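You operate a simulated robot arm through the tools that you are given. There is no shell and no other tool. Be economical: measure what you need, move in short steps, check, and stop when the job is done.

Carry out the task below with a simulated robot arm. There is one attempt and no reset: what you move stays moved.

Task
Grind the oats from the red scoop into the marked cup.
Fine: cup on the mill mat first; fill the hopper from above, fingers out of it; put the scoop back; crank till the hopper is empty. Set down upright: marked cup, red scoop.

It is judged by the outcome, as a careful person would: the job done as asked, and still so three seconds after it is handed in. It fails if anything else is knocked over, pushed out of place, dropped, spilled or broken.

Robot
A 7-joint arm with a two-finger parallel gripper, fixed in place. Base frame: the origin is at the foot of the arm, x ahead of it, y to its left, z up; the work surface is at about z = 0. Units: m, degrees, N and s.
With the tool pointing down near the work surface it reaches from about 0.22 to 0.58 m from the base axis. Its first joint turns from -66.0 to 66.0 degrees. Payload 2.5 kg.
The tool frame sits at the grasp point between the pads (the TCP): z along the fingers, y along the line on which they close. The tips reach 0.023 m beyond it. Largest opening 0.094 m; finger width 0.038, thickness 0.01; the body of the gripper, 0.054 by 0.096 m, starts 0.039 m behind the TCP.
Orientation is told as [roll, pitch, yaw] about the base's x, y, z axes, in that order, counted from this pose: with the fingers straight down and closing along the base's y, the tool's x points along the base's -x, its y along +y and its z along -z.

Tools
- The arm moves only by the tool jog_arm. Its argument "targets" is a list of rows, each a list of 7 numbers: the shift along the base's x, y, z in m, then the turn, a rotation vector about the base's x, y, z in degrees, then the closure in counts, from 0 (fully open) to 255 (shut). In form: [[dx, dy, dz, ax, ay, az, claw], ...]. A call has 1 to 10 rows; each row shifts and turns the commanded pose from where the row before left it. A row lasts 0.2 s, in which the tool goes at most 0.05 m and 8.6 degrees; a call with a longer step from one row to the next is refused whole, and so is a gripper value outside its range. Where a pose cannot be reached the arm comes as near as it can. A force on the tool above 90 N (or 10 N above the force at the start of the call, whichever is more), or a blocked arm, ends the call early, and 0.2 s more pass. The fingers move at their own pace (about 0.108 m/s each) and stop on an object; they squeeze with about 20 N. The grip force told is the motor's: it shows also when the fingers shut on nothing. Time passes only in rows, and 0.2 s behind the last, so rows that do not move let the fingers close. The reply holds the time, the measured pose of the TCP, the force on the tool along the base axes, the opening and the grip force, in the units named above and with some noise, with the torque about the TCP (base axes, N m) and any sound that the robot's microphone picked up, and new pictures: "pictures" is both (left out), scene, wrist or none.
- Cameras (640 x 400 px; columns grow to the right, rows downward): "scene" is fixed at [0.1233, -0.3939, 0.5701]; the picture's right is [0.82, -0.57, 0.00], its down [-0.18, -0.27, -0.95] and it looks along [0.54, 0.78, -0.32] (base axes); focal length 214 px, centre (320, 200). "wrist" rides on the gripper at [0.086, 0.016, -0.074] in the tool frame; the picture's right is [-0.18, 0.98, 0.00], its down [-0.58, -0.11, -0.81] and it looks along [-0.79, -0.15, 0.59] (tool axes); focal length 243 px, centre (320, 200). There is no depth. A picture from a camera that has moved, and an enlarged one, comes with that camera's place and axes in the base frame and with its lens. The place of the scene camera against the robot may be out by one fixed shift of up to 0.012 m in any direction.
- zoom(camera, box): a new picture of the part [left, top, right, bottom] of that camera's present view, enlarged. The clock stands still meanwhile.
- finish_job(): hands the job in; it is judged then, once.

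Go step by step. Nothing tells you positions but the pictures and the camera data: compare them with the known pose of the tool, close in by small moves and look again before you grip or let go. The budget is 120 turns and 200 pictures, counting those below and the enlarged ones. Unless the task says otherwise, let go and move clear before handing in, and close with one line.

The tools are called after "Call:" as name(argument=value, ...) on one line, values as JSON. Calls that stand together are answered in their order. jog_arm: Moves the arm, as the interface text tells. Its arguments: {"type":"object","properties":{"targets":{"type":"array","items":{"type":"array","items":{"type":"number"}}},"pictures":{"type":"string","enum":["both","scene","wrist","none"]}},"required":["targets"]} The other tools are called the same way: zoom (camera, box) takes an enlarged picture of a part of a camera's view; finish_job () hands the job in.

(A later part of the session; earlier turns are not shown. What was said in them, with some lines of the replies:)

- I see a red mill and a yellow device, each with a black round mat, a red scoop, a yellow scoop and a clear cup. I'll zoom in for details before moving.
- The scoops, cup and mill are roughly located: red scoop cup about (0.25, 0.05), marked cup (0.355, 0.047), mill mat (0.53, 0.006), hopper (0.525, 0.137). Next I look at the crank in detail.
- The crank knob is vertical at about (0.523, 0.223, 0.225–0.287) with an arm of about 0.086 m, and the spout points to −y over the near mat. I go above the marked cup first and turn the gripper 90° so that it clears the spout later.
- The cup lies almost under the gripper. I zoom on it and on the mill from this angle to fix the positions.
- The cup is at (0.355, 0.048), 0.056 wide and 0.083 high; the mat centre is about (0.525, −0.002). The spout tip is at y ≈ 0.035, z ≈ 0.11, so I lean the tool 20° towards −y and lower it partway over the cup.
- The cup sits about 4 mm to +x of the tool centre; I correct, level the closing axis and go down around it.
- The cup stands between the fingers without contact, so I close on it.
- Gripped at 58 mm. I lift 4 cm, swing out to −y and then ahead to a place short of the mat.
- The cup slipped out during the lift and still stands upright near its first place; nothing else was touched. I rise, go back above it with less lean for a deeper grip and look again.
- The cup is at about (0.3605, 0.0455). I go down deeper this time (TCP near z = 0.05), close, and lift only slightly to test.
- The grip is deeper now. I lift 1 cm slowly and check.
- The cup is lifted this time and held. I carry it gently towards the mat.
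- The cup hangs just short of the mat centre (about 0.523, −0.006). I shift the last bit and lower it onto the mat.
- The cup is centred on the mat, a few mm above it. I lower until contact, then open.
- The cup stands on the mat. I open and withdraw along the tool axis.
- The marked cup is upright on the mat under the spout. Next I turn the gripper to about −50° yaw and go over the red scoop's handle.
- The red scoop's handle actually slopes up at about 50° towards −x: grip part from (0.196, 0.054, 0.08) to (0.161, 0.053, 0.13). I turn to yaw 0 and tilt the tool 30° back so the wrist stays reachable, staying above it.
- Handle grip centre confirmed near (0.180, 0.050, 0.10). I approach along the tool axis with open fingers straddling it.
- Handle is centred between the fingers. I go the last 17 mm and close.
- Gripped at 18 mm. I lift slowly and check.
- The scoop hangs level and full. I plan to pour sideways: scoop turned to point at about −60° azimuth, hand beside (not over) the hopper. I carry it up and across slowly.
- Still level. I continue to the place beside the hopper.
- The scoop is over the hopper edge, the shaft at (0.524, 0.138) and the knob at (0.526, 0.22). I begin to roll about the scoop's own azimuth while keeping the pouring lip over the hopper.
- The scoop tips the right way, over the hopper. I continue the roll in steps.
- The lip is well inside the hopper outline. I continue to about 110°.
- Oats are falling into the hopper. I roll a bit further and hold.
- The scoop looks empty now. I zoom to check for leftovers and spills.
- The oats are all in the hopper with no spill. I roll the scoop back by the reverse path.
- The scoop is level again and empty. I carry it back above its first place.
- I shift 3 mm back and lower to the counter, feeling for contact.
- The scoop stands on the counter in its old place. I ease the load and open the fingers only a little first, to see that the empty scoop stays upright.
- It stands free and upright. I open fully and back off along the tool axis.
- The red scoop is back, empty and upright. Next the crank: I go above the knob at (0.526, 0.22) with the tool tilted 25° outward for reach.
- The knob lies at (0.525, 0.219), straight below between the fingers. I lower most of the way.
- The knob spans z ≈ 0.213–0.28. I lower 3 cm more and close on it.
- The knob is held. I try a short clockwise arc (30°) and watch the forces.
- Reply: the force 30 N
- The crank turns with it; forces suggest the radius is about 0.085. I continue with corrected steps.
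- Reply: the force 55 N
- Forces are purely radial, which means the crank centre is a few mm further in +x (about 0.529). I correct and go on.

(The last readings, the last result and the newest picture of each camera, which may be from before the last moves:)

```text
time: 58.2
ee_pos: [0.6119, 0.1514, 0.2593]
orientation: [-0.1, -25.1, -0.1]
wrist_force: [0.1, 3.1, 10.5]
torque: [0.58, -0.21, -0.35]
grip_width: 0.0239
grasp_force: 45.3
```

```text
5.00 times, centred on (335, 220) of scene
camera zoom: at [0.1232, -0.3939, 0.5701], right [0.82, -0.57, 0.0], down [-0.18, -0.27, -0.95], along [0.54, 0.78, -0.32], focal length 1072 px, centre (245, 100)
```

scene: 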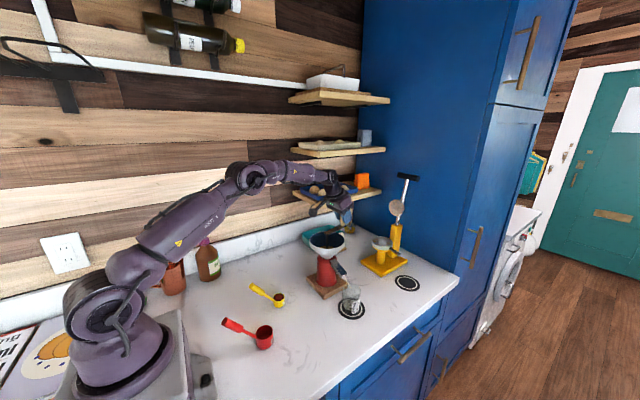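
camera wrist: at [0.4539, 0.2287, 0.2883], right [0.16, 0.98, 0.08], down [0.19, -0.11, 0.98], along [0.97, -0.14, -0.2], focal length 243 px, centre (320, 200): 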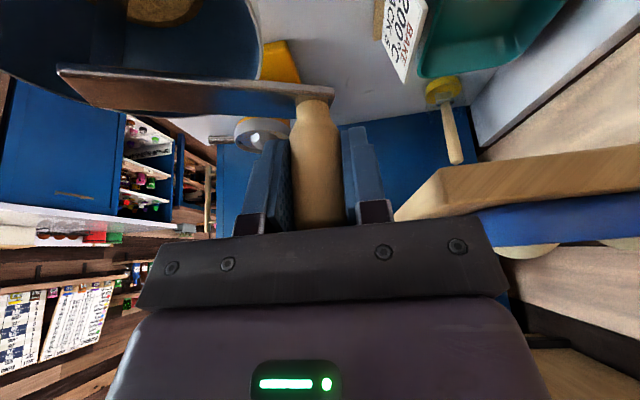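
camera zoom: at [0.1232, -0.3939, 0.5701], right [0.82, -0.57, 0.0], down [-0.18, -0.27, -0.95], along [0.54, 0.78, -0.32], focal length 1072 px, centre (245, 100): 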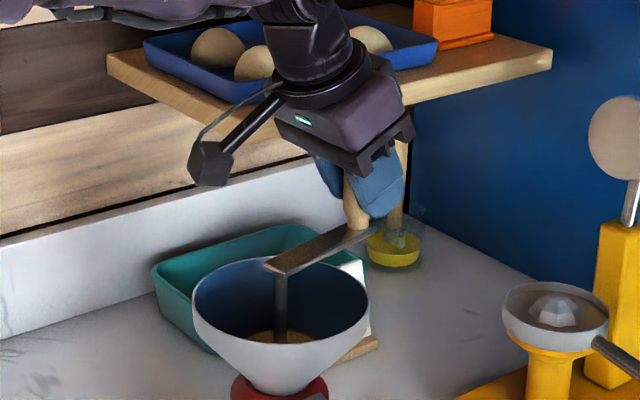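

Forces are now near zero, so the crank circle (centre 0.529, 0.139; radius 0.083) fits. I continue clockwise.

Call:
jog_arm(targets=[[0.0013, -0.0144, 0, 0, 0, 0, 255], [-0.0013, -0.0144, 0, 0, 0, 0, 255], [-0.0037, -0.014, 0, 0, 0, 0, 255], [-0.0061, -0.0131, 0, 0, 0, 0, 255], [-0.0083, -0.0119, 0, 0, 0, 0, 255], [-0.0102, -0.0102, 0, 0, 0, 0, 255]], pictures="scene")

Call:
zoom(camera="scene", box=[290, 180, 380, 260])

```text
time: 59.6
ee_pos: [0.5809, 0.0746, 0.2579]
orientation: [-0.1, -24.9, 0.0]
wrist_force: [2.1, 7.9, 1.9]
torque: [0.08, 0.08, -0.52]
grip_width: 0.0235
grasp_force: 45.0
```

scene: 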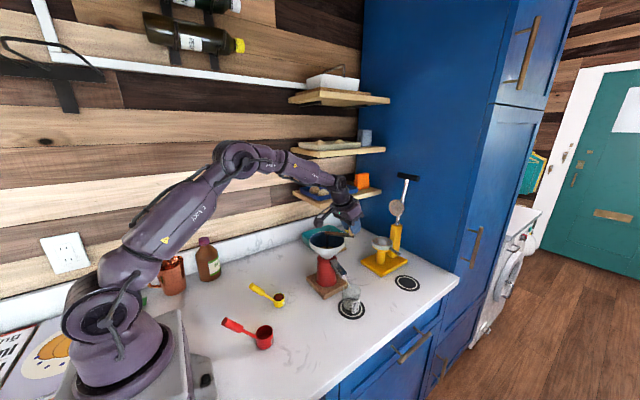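

```text
5.00 times, centred on (335, 220) of scene
camera zoom: at [0.1233, -0.3939, 0.5701], right [0.82, -0.57, 0.0], down [-0.18, -0.27, -0.95], along [0.54, 0.78, -0.32], focal length 1072 px, centre (245, 100)
```

zoom: 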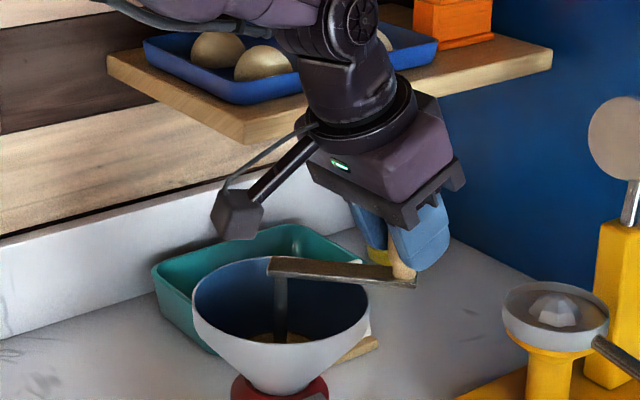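

Smooth. I go on another 100°.

Call:
jog_arm(targets=[[-0.0119, -0.0083, 0, 0, 0, 0, 255], [-0.0131, -0.0061, 0, 0, 0, 0, 255], [-0.014, -0.0037, 0, 0, 0, 0, 255], [-0.0144, -0.0013, 0, 0, 0, 0, 255], [-0.0144, 0.0013, 0, 0, 0, 0, 255], [-0.014, 0.0037, 0, 0, 0, 0, 255], [-0.0131, 0.0061, 0, 0, 0, 0, 255], [-0.0119, 0.0083, 0, 0, 0, 0, 255], [-0.0102, 0.0102, 0, 0, 0, 0, 255], [-0.0083, 0.0119, 0, 0, 0, 0, 255]], pictures="both")

Call:
zoom(camera="scene", box=[290, 200, 400, 330])

```text
time: 61.8
ee_pos: [0.4509, 0.0955, 0.2545]
orientation: [-0.4, -23.6, -0.2]
wrist_force: [-45.9, -27.9, 7.1]
torque: [1.25, -0.05, -0.15]
grip_width: 0.0237
grasp_force: 44.9
camera wrist: at [0.3424, 0.1119, 0.2879], right [0.18, 0.98, 0.07], down [0.21, -0.1, 0.97], along [0.96, -0.16, -0.22], focal length 243 px, centre (320, 200)
```

scene: 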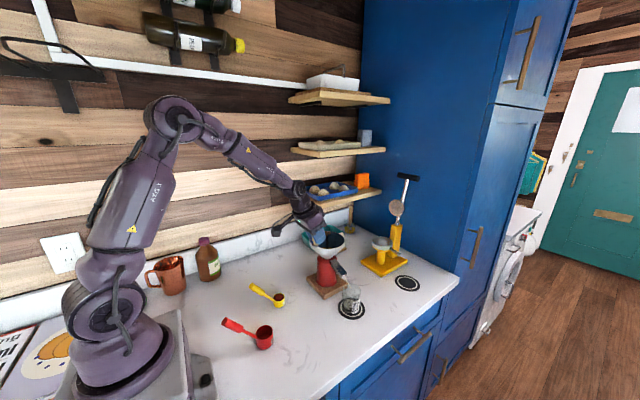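
wrist: 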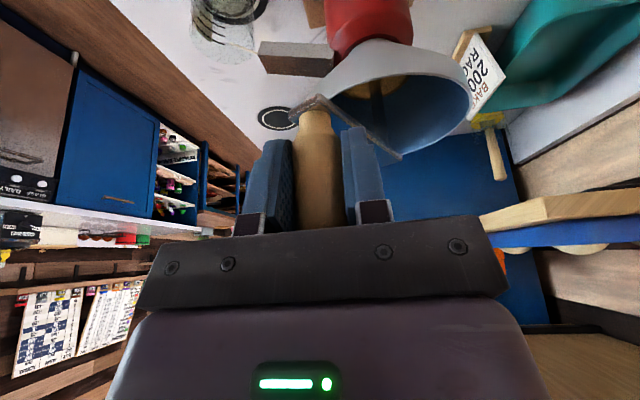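

```text
3.08 times, centred on (345, 265) of scene
camera zoom: at [0.1233, -0.3939, 0.57], right [0.82, -0.57, 0.0], down [-0.18, -0.27, -0.95], along [0.54, 0.78, -0.32], focal length 660 px, centre (243, 0)
```

zoom: 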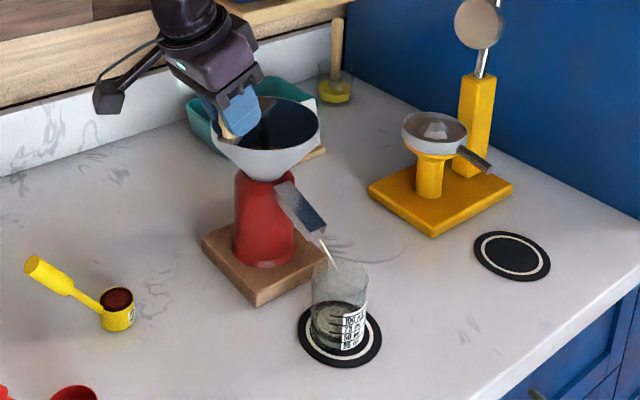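

Ground oats are streaming from the spout into the cup. Radial force has built up here, so I correct outward a few mm and continue.

Call:
jog_arm(targets=[[-0.0047, -0.003, 0, 0, 0, 0, 255], [-0.0063, 0.0134, 0, 0, 0, 0, 255], [-0.0038, 0.0143, 0, 0, 0, 0, 255], [-0.0013, 0.0148, 0, 0, 0, 0, 255], [0, 0, 0, 0, 0, 0, 255]], pictures="none")

Call:
zoom(camera="scene", box=[320, 215, 380, 325])

```text
time: 63.0
ee_pos: [0.4408, 0.1352, 0.2592]
orientation: [-0.1, -24.9, -0.1]
wrist_force: [-9.2, -6.1, -9.7]
torque: [0.09, -0.13, -0.51]
grip_width: 0.0239
grasp_force: 45.5
```

```text
3.64 times, centred on (350, 270) of scene
camera zoom: at [0.1233, -0.3939, 0.57], right [0.82, -0.57, 0.0], down [-0.18, -0.27, -0.95], along [0.54, 0.78, -0.32], focal length 780 px, centre (211, -54)
```

zoom: 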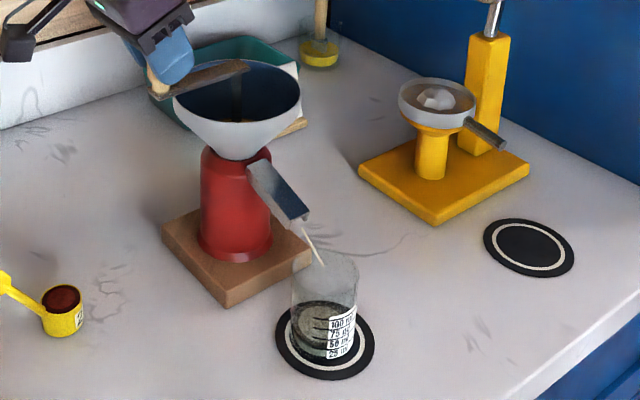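

Forces are low with this circle (centre 0.526, 0.137; radius 0.085), and the cup is filling. I continue the turn.

Call:
jog_arm(targets=[[0.0013, 0.0148, 0, 0, 0, 0, 255], [0.0038, 0.0143, 0, 0, 0, 0, 255], [0.0063, 0.0134, 0, 0, 0, 0, 255], [0.0085, 0.0121, 0, 0, 0, 0, 255], [0.0105, 0.0105, 0, 0, 0, 0, 255], [0.0121, 0.0085, 0, 0, 0, 0, 255], [0.0134, 0.0063, 0, 0, 0, 0, 255], [0.0143, 0.0038, 0, 0, 0, 0, 255], [0.0148, 0.0013, 0, 0, 0, 0, 255]], pictures="wrist")

Call:
zoom(camera="scene", box=[320, 215, 380, 325])

```text
time: 65.0
ee_pos: [0.5253, 0.2196, 0.2588]
orientation: [0.0, -25.2, 0.0]
wrist_force: [-5.8, -3.5, 18.9]
torque: [0.05, -0.12, -0.47]
grip_width: 0.0239
grasp_force: 45.0
camera wrist: at [0.4152, 0.2361, 0.2891], right [0.17, 0.98, 0.08], down [0.18, -0.11, 0.98], along [0.97, -0.15, -0.2], focal length 243 px, centre (320, 200)
```

wrist: 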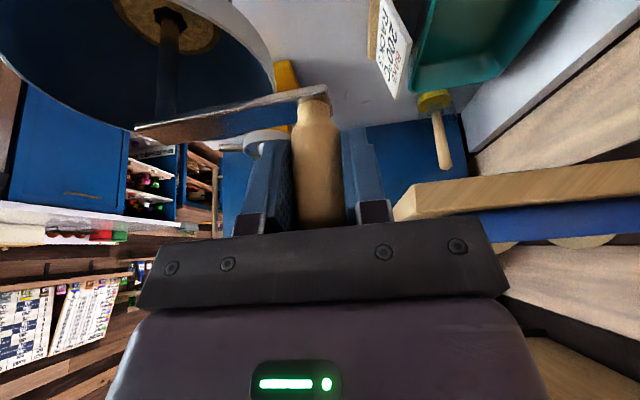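

```text
3.64 times, centred on (350, 270) of scene
camera zoom: at [0.1232, -0.3939, 0.57], right [0.82, -0.57, 0.0], down [-0.18, -0.27, -0.95], along [0.54, 0.78, -0.32], focal length 780 px, centre (211, -54)
```

zoom: 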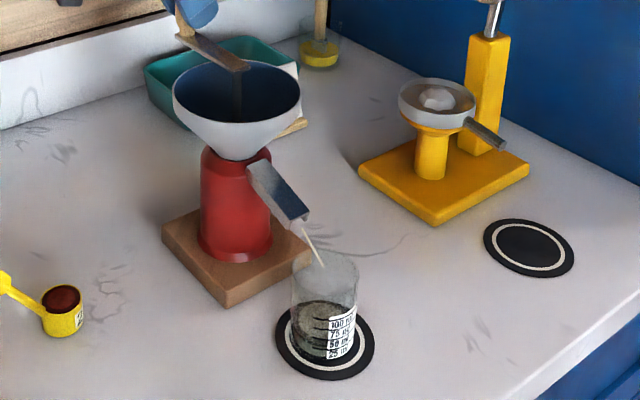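

One turn done and the hopper level has dropped. I start the second turn.

Call:
jog_arm(targets=[[0.0148, -0.0013, 0.001, 0, 0, 0, 255], [0.0143, -0.0038, 0, 0, 0, 0, 255], [0.0134, -0.0063, 0, 0, 0, 0, 255], [0.0121, -0.0085, 0, 0, 0, 0, 255], [0.0105, -0.0105, 0, 0, 0, 0, 255], [0.0085, -0.0121, 0, 0, 0, 0, 255], [0.0063, -0.0134, 0, 0, 0, 0, 255], [0.0038, -0.0143, 0, 0, 0, 0, 255], [0.0013, -0.0148, 0, 0, 0, 0, 255]], pictures="none")

Call:
jog_arm(targets=[[-0.0013, -0.0148, 0, 0, 0, 0, 255], [-0.0038, -0.0143, 0, 0, 0, 0, 255], [-0.0063, -0.0134, 0, 0, 0, 0, 255], [-0.0085, -0.0121, 0, 0, 0, 0, 255], [-0.0105, -0.0105, 0, 0, 0, 0, 255], [-0.0121, -0.0085, 0, 0, 0, 0, 255], [-0.0134, -0.0063, 0, 0, 0, 0, 255], [-0.0143, -0.0038, 0, 0, 0, 0, 255], [-0.0148, -0.0013, 0, 0, 0, 0, 255]], pictures="scene")

```text
time: 67.0
ee_pos: [0.6105, 0.134, 0.2589]
orientation: [-0.2, -24.7, 0.0]
wrist_force: [4.8, 6.5, -5.6]
torque: [0.61, -0.08, -0.53]
grip_width: 0.0236
grasp_force: 45.0
```

```text
time: 69.0
ee_pos: [0.526, 0.0505, 0.2597]
orientation: [-0.2, -25.1, 0.1]
wrist_force: [6.2, 12.0, -2.6]
torque: [0.17, -0.01, -0.49]
grip_width: 0.0238
grasp_force: 44.8
```

scene: 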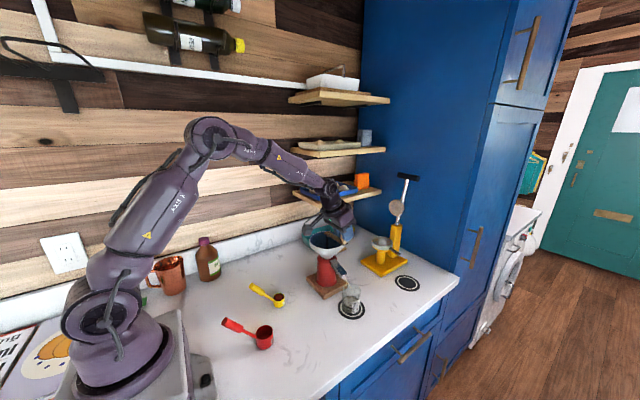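

Turning smoothly with small forces. I finish the second turn.

Call:
jog_arm(targets=[[-0.0148, 0.0013, 0, 0, 0, 0, 255], [-0.0143, 0.0038, 0, 0, 0, 0, 255], [-0.0134, 0.0063, 0, 0, 0, 0, 255], [-0.0121, 0.0085, 0, 0, 0, 0, 255], [-0.0105, 0.0105, 0, 0, 0, 0, 255], [-0.0085, 0.0121, 0, 0, 0, 0, 255], [-0.0063, 0.0134, 0, 0, 0, 0, 255], [-0.0038, 0.0143, 0, 0, 0, 0, 255], [-0.0013, 0.0148, 0, 0, 0, 0, 255]], pictures="none")

Call:
jog_arm(targets=[[0.0013, 0.0148, 0, 0, 0, 0, 255], [0.0038, 0.0143, 0, 0, 0, 0, 255], [0.0063, 0.0134, 0, 0, 0, 0, 255], [0.0085, 0.0121, 0, 0, 0, 0, 255], [0.0105, 0.0105, 0, 0, 0, 0, 255], [0.0121, 0.0085, 0, 0, 0, 0, 255], [0.0134, 0.0063, 0, 0, 0, 0, 255], [0.0143, 0.0038, 0, 0, 0, 0, 255], [0.0148, 0.0013, 0, 0, 0, 0, 255]], pictures="wrist")

Call:
zoom(camera="scene", box=[320, 215, 380, 325])

```text
time: 71.0
ee_pos: [0.4408, 0.1361, 0.2578]
orientation: [-0.1, -24.9, 0.0]
wrist_force: [3.6, -5.8, -15.8]
torque: [0.38, 0.04, -0.43]
grip_width: 0.0235
grasp_force: 45.3
```

```text
time: 73.0
ee_pos: [0.5238, 0.2201, 0.2596]
orientation: [-0.2, -24.7, 0.0]
wrist_force: [-6.9, -8.0, -0.1]
torque: [0.39, -0.1, -0.51]
grip_width: 0.0239
grasp_force: 44.8
camera wrist: at [0.4151, 0.2364, 0.2906], right [0.17, 0.98, 0.07], down [0.19, -0.11, 0.98], along [0.97, -0.15, -0.2], focal length 243 px, centre (320, 200)
```

wrist: 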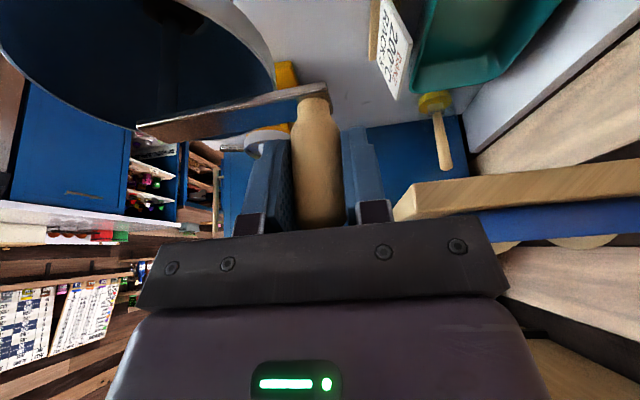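

```text
3.64 times, centred on (350, 270) of scene
camera zoom: at [0.1233, -0.3939, 0.57], right [0.82, -0.57, 0.0], down [-0.18, -0.27, -0.95], along [0.54, 0.78, -0.32], focal length 780 px, centre (211, -54)
```

zoom: 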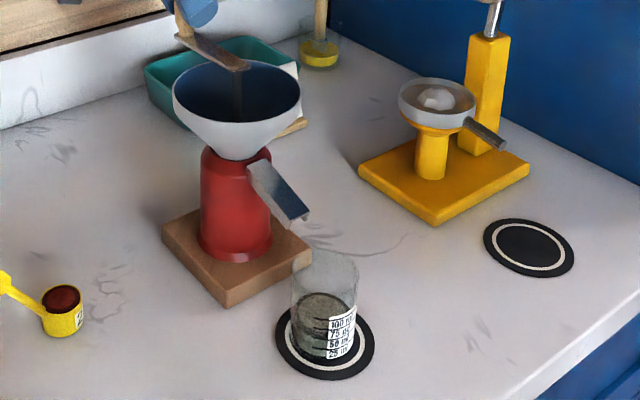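

The stream has stopped and the hopper looks empty. I check the throat more closely.

Call:
zoom(camera="wrist", box=[100, 0, 260, 100])

Call:
zoom(camera="scene", box=[325, 270, 375, 320])

```text
4.00 times, centred on (180, 50) of wrist
camera zoom: at [0.4151, 0.2364, 0.2906], right [0.17, 0.98, 0.07], down [0.19, -0.11, 0.98], along [0.97, -0.15, -0.2], focal length 970 px, centre (880, 800)
```

zoom: 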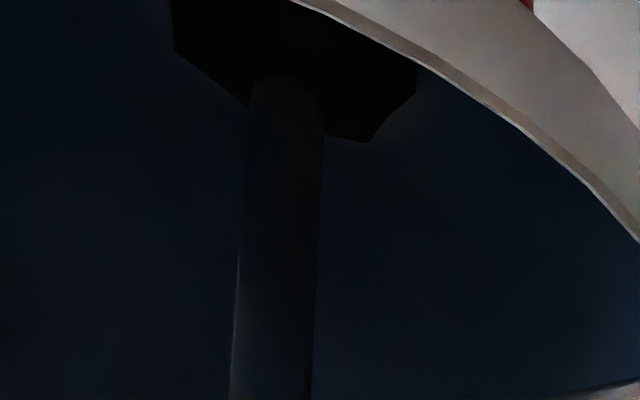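

```text
8.00 times, centred on (350, 295) of scene
camera zoom: at [0.1233, -0.3939, 0.57], right [0.82, -0.57, 0.0], down [-0.18, -0.27, -0.95], along [0.54, 0.78, -0.32], focal length 1716 px, centre (80, -560)
```

zoom: 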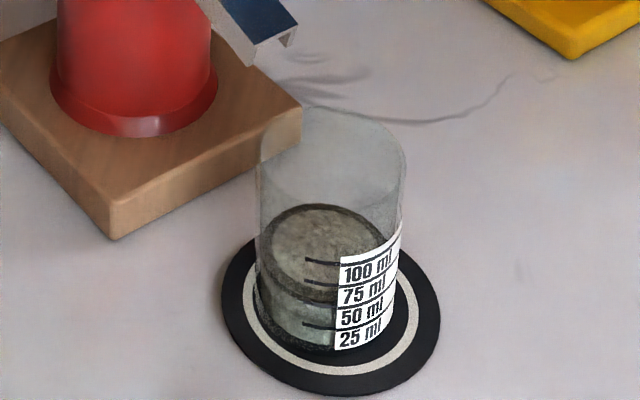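

Hopper empty, flour in the cup, no spill. I open, rise straight off the knob and retreat.

Call:
jog_arm(targets=[[0, 0, 0, 0, 0, 0, 180], [0, 0, 0, 0, 0, 0, 0], [0, 0, 0, 0, 0, 0, 0], [0, 0, 0.02, 0, 0, 0, 0], [0, 0, 0.03, 0, 0, 0, 0], [0, 0, 0.035, 0, 0, 0, 0], [-0.01, -0.01, 0.03, 0, 5, 0, 0], [-0.035, -0.02, 0.01, 0, 7, 0, 0], [-0.035, -0.02, 0.01, 0, 7, 0, 0], [-0.035, -0.02, 0.01, 0, 6, 0, 0]])

Call:
zoom(camera="scene", box=[200, 200, 420, 360])

```text
time: 75.2
ee_pos: [0.4127, 0.1515, 0.4056]
orientation: [-0.1, 0.1, 0.0]
wrist_force: [-0.1, 0.7, 0.2]
torque: [0.0, -0.01, 0.04]
grip_width: 0.0942
grasp_force: 0.2
camera wrist: at [0.3262, 0.1676, 0.4808], right [0.18, 0.98, 0.0], down [0.58, -0.11, 0.81], along [0.79, -0.15, -0.59], focal length 243 px, centre (320, 200)
```

scene: 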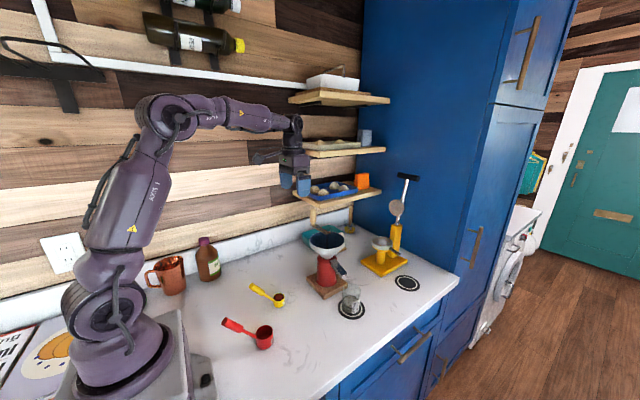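
wrist: 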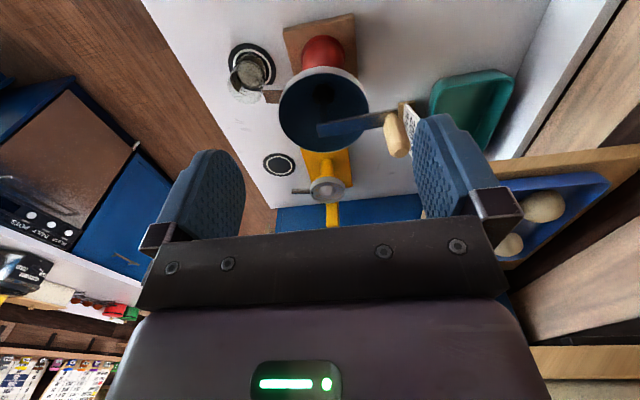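

```text
2.50 times, centred on (310, 280) of scene
camera zoom: at [0.1233, -0.3939, 0.5701], right [0.82, -0.57, 0.0], down [-0.18, -0.27, -0.95], along [0.54, 0.78, -0.32], focal length 536 px, centre (345, 0)
```

zoom: 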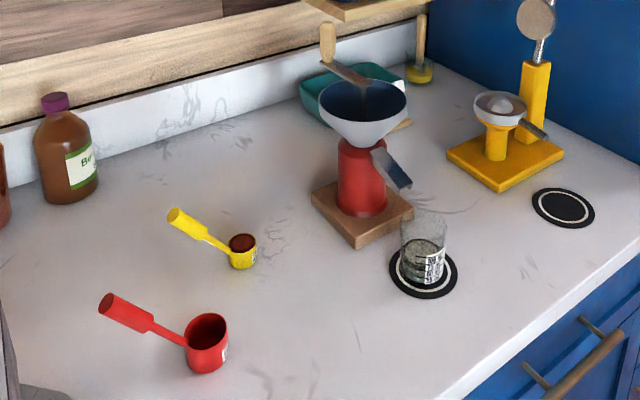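

The cup is upright on the mat with the ground oats, the hopper is empty, the red scoop is back upright, and the arm is clear. I hand it in.

Call:
finish_job()

```text
The job is handed in.
```

I ground the oats from the red scoop into the marked cup, and two full turns of the crank emptied the hopper. The cup is upright on the mill mat, and the empty scoop is upright in its old place. In the pictures nothing was spilled or knocked over. On the first try the cup slipped from the gripper, but it stayed standing near its place and the second grip held.
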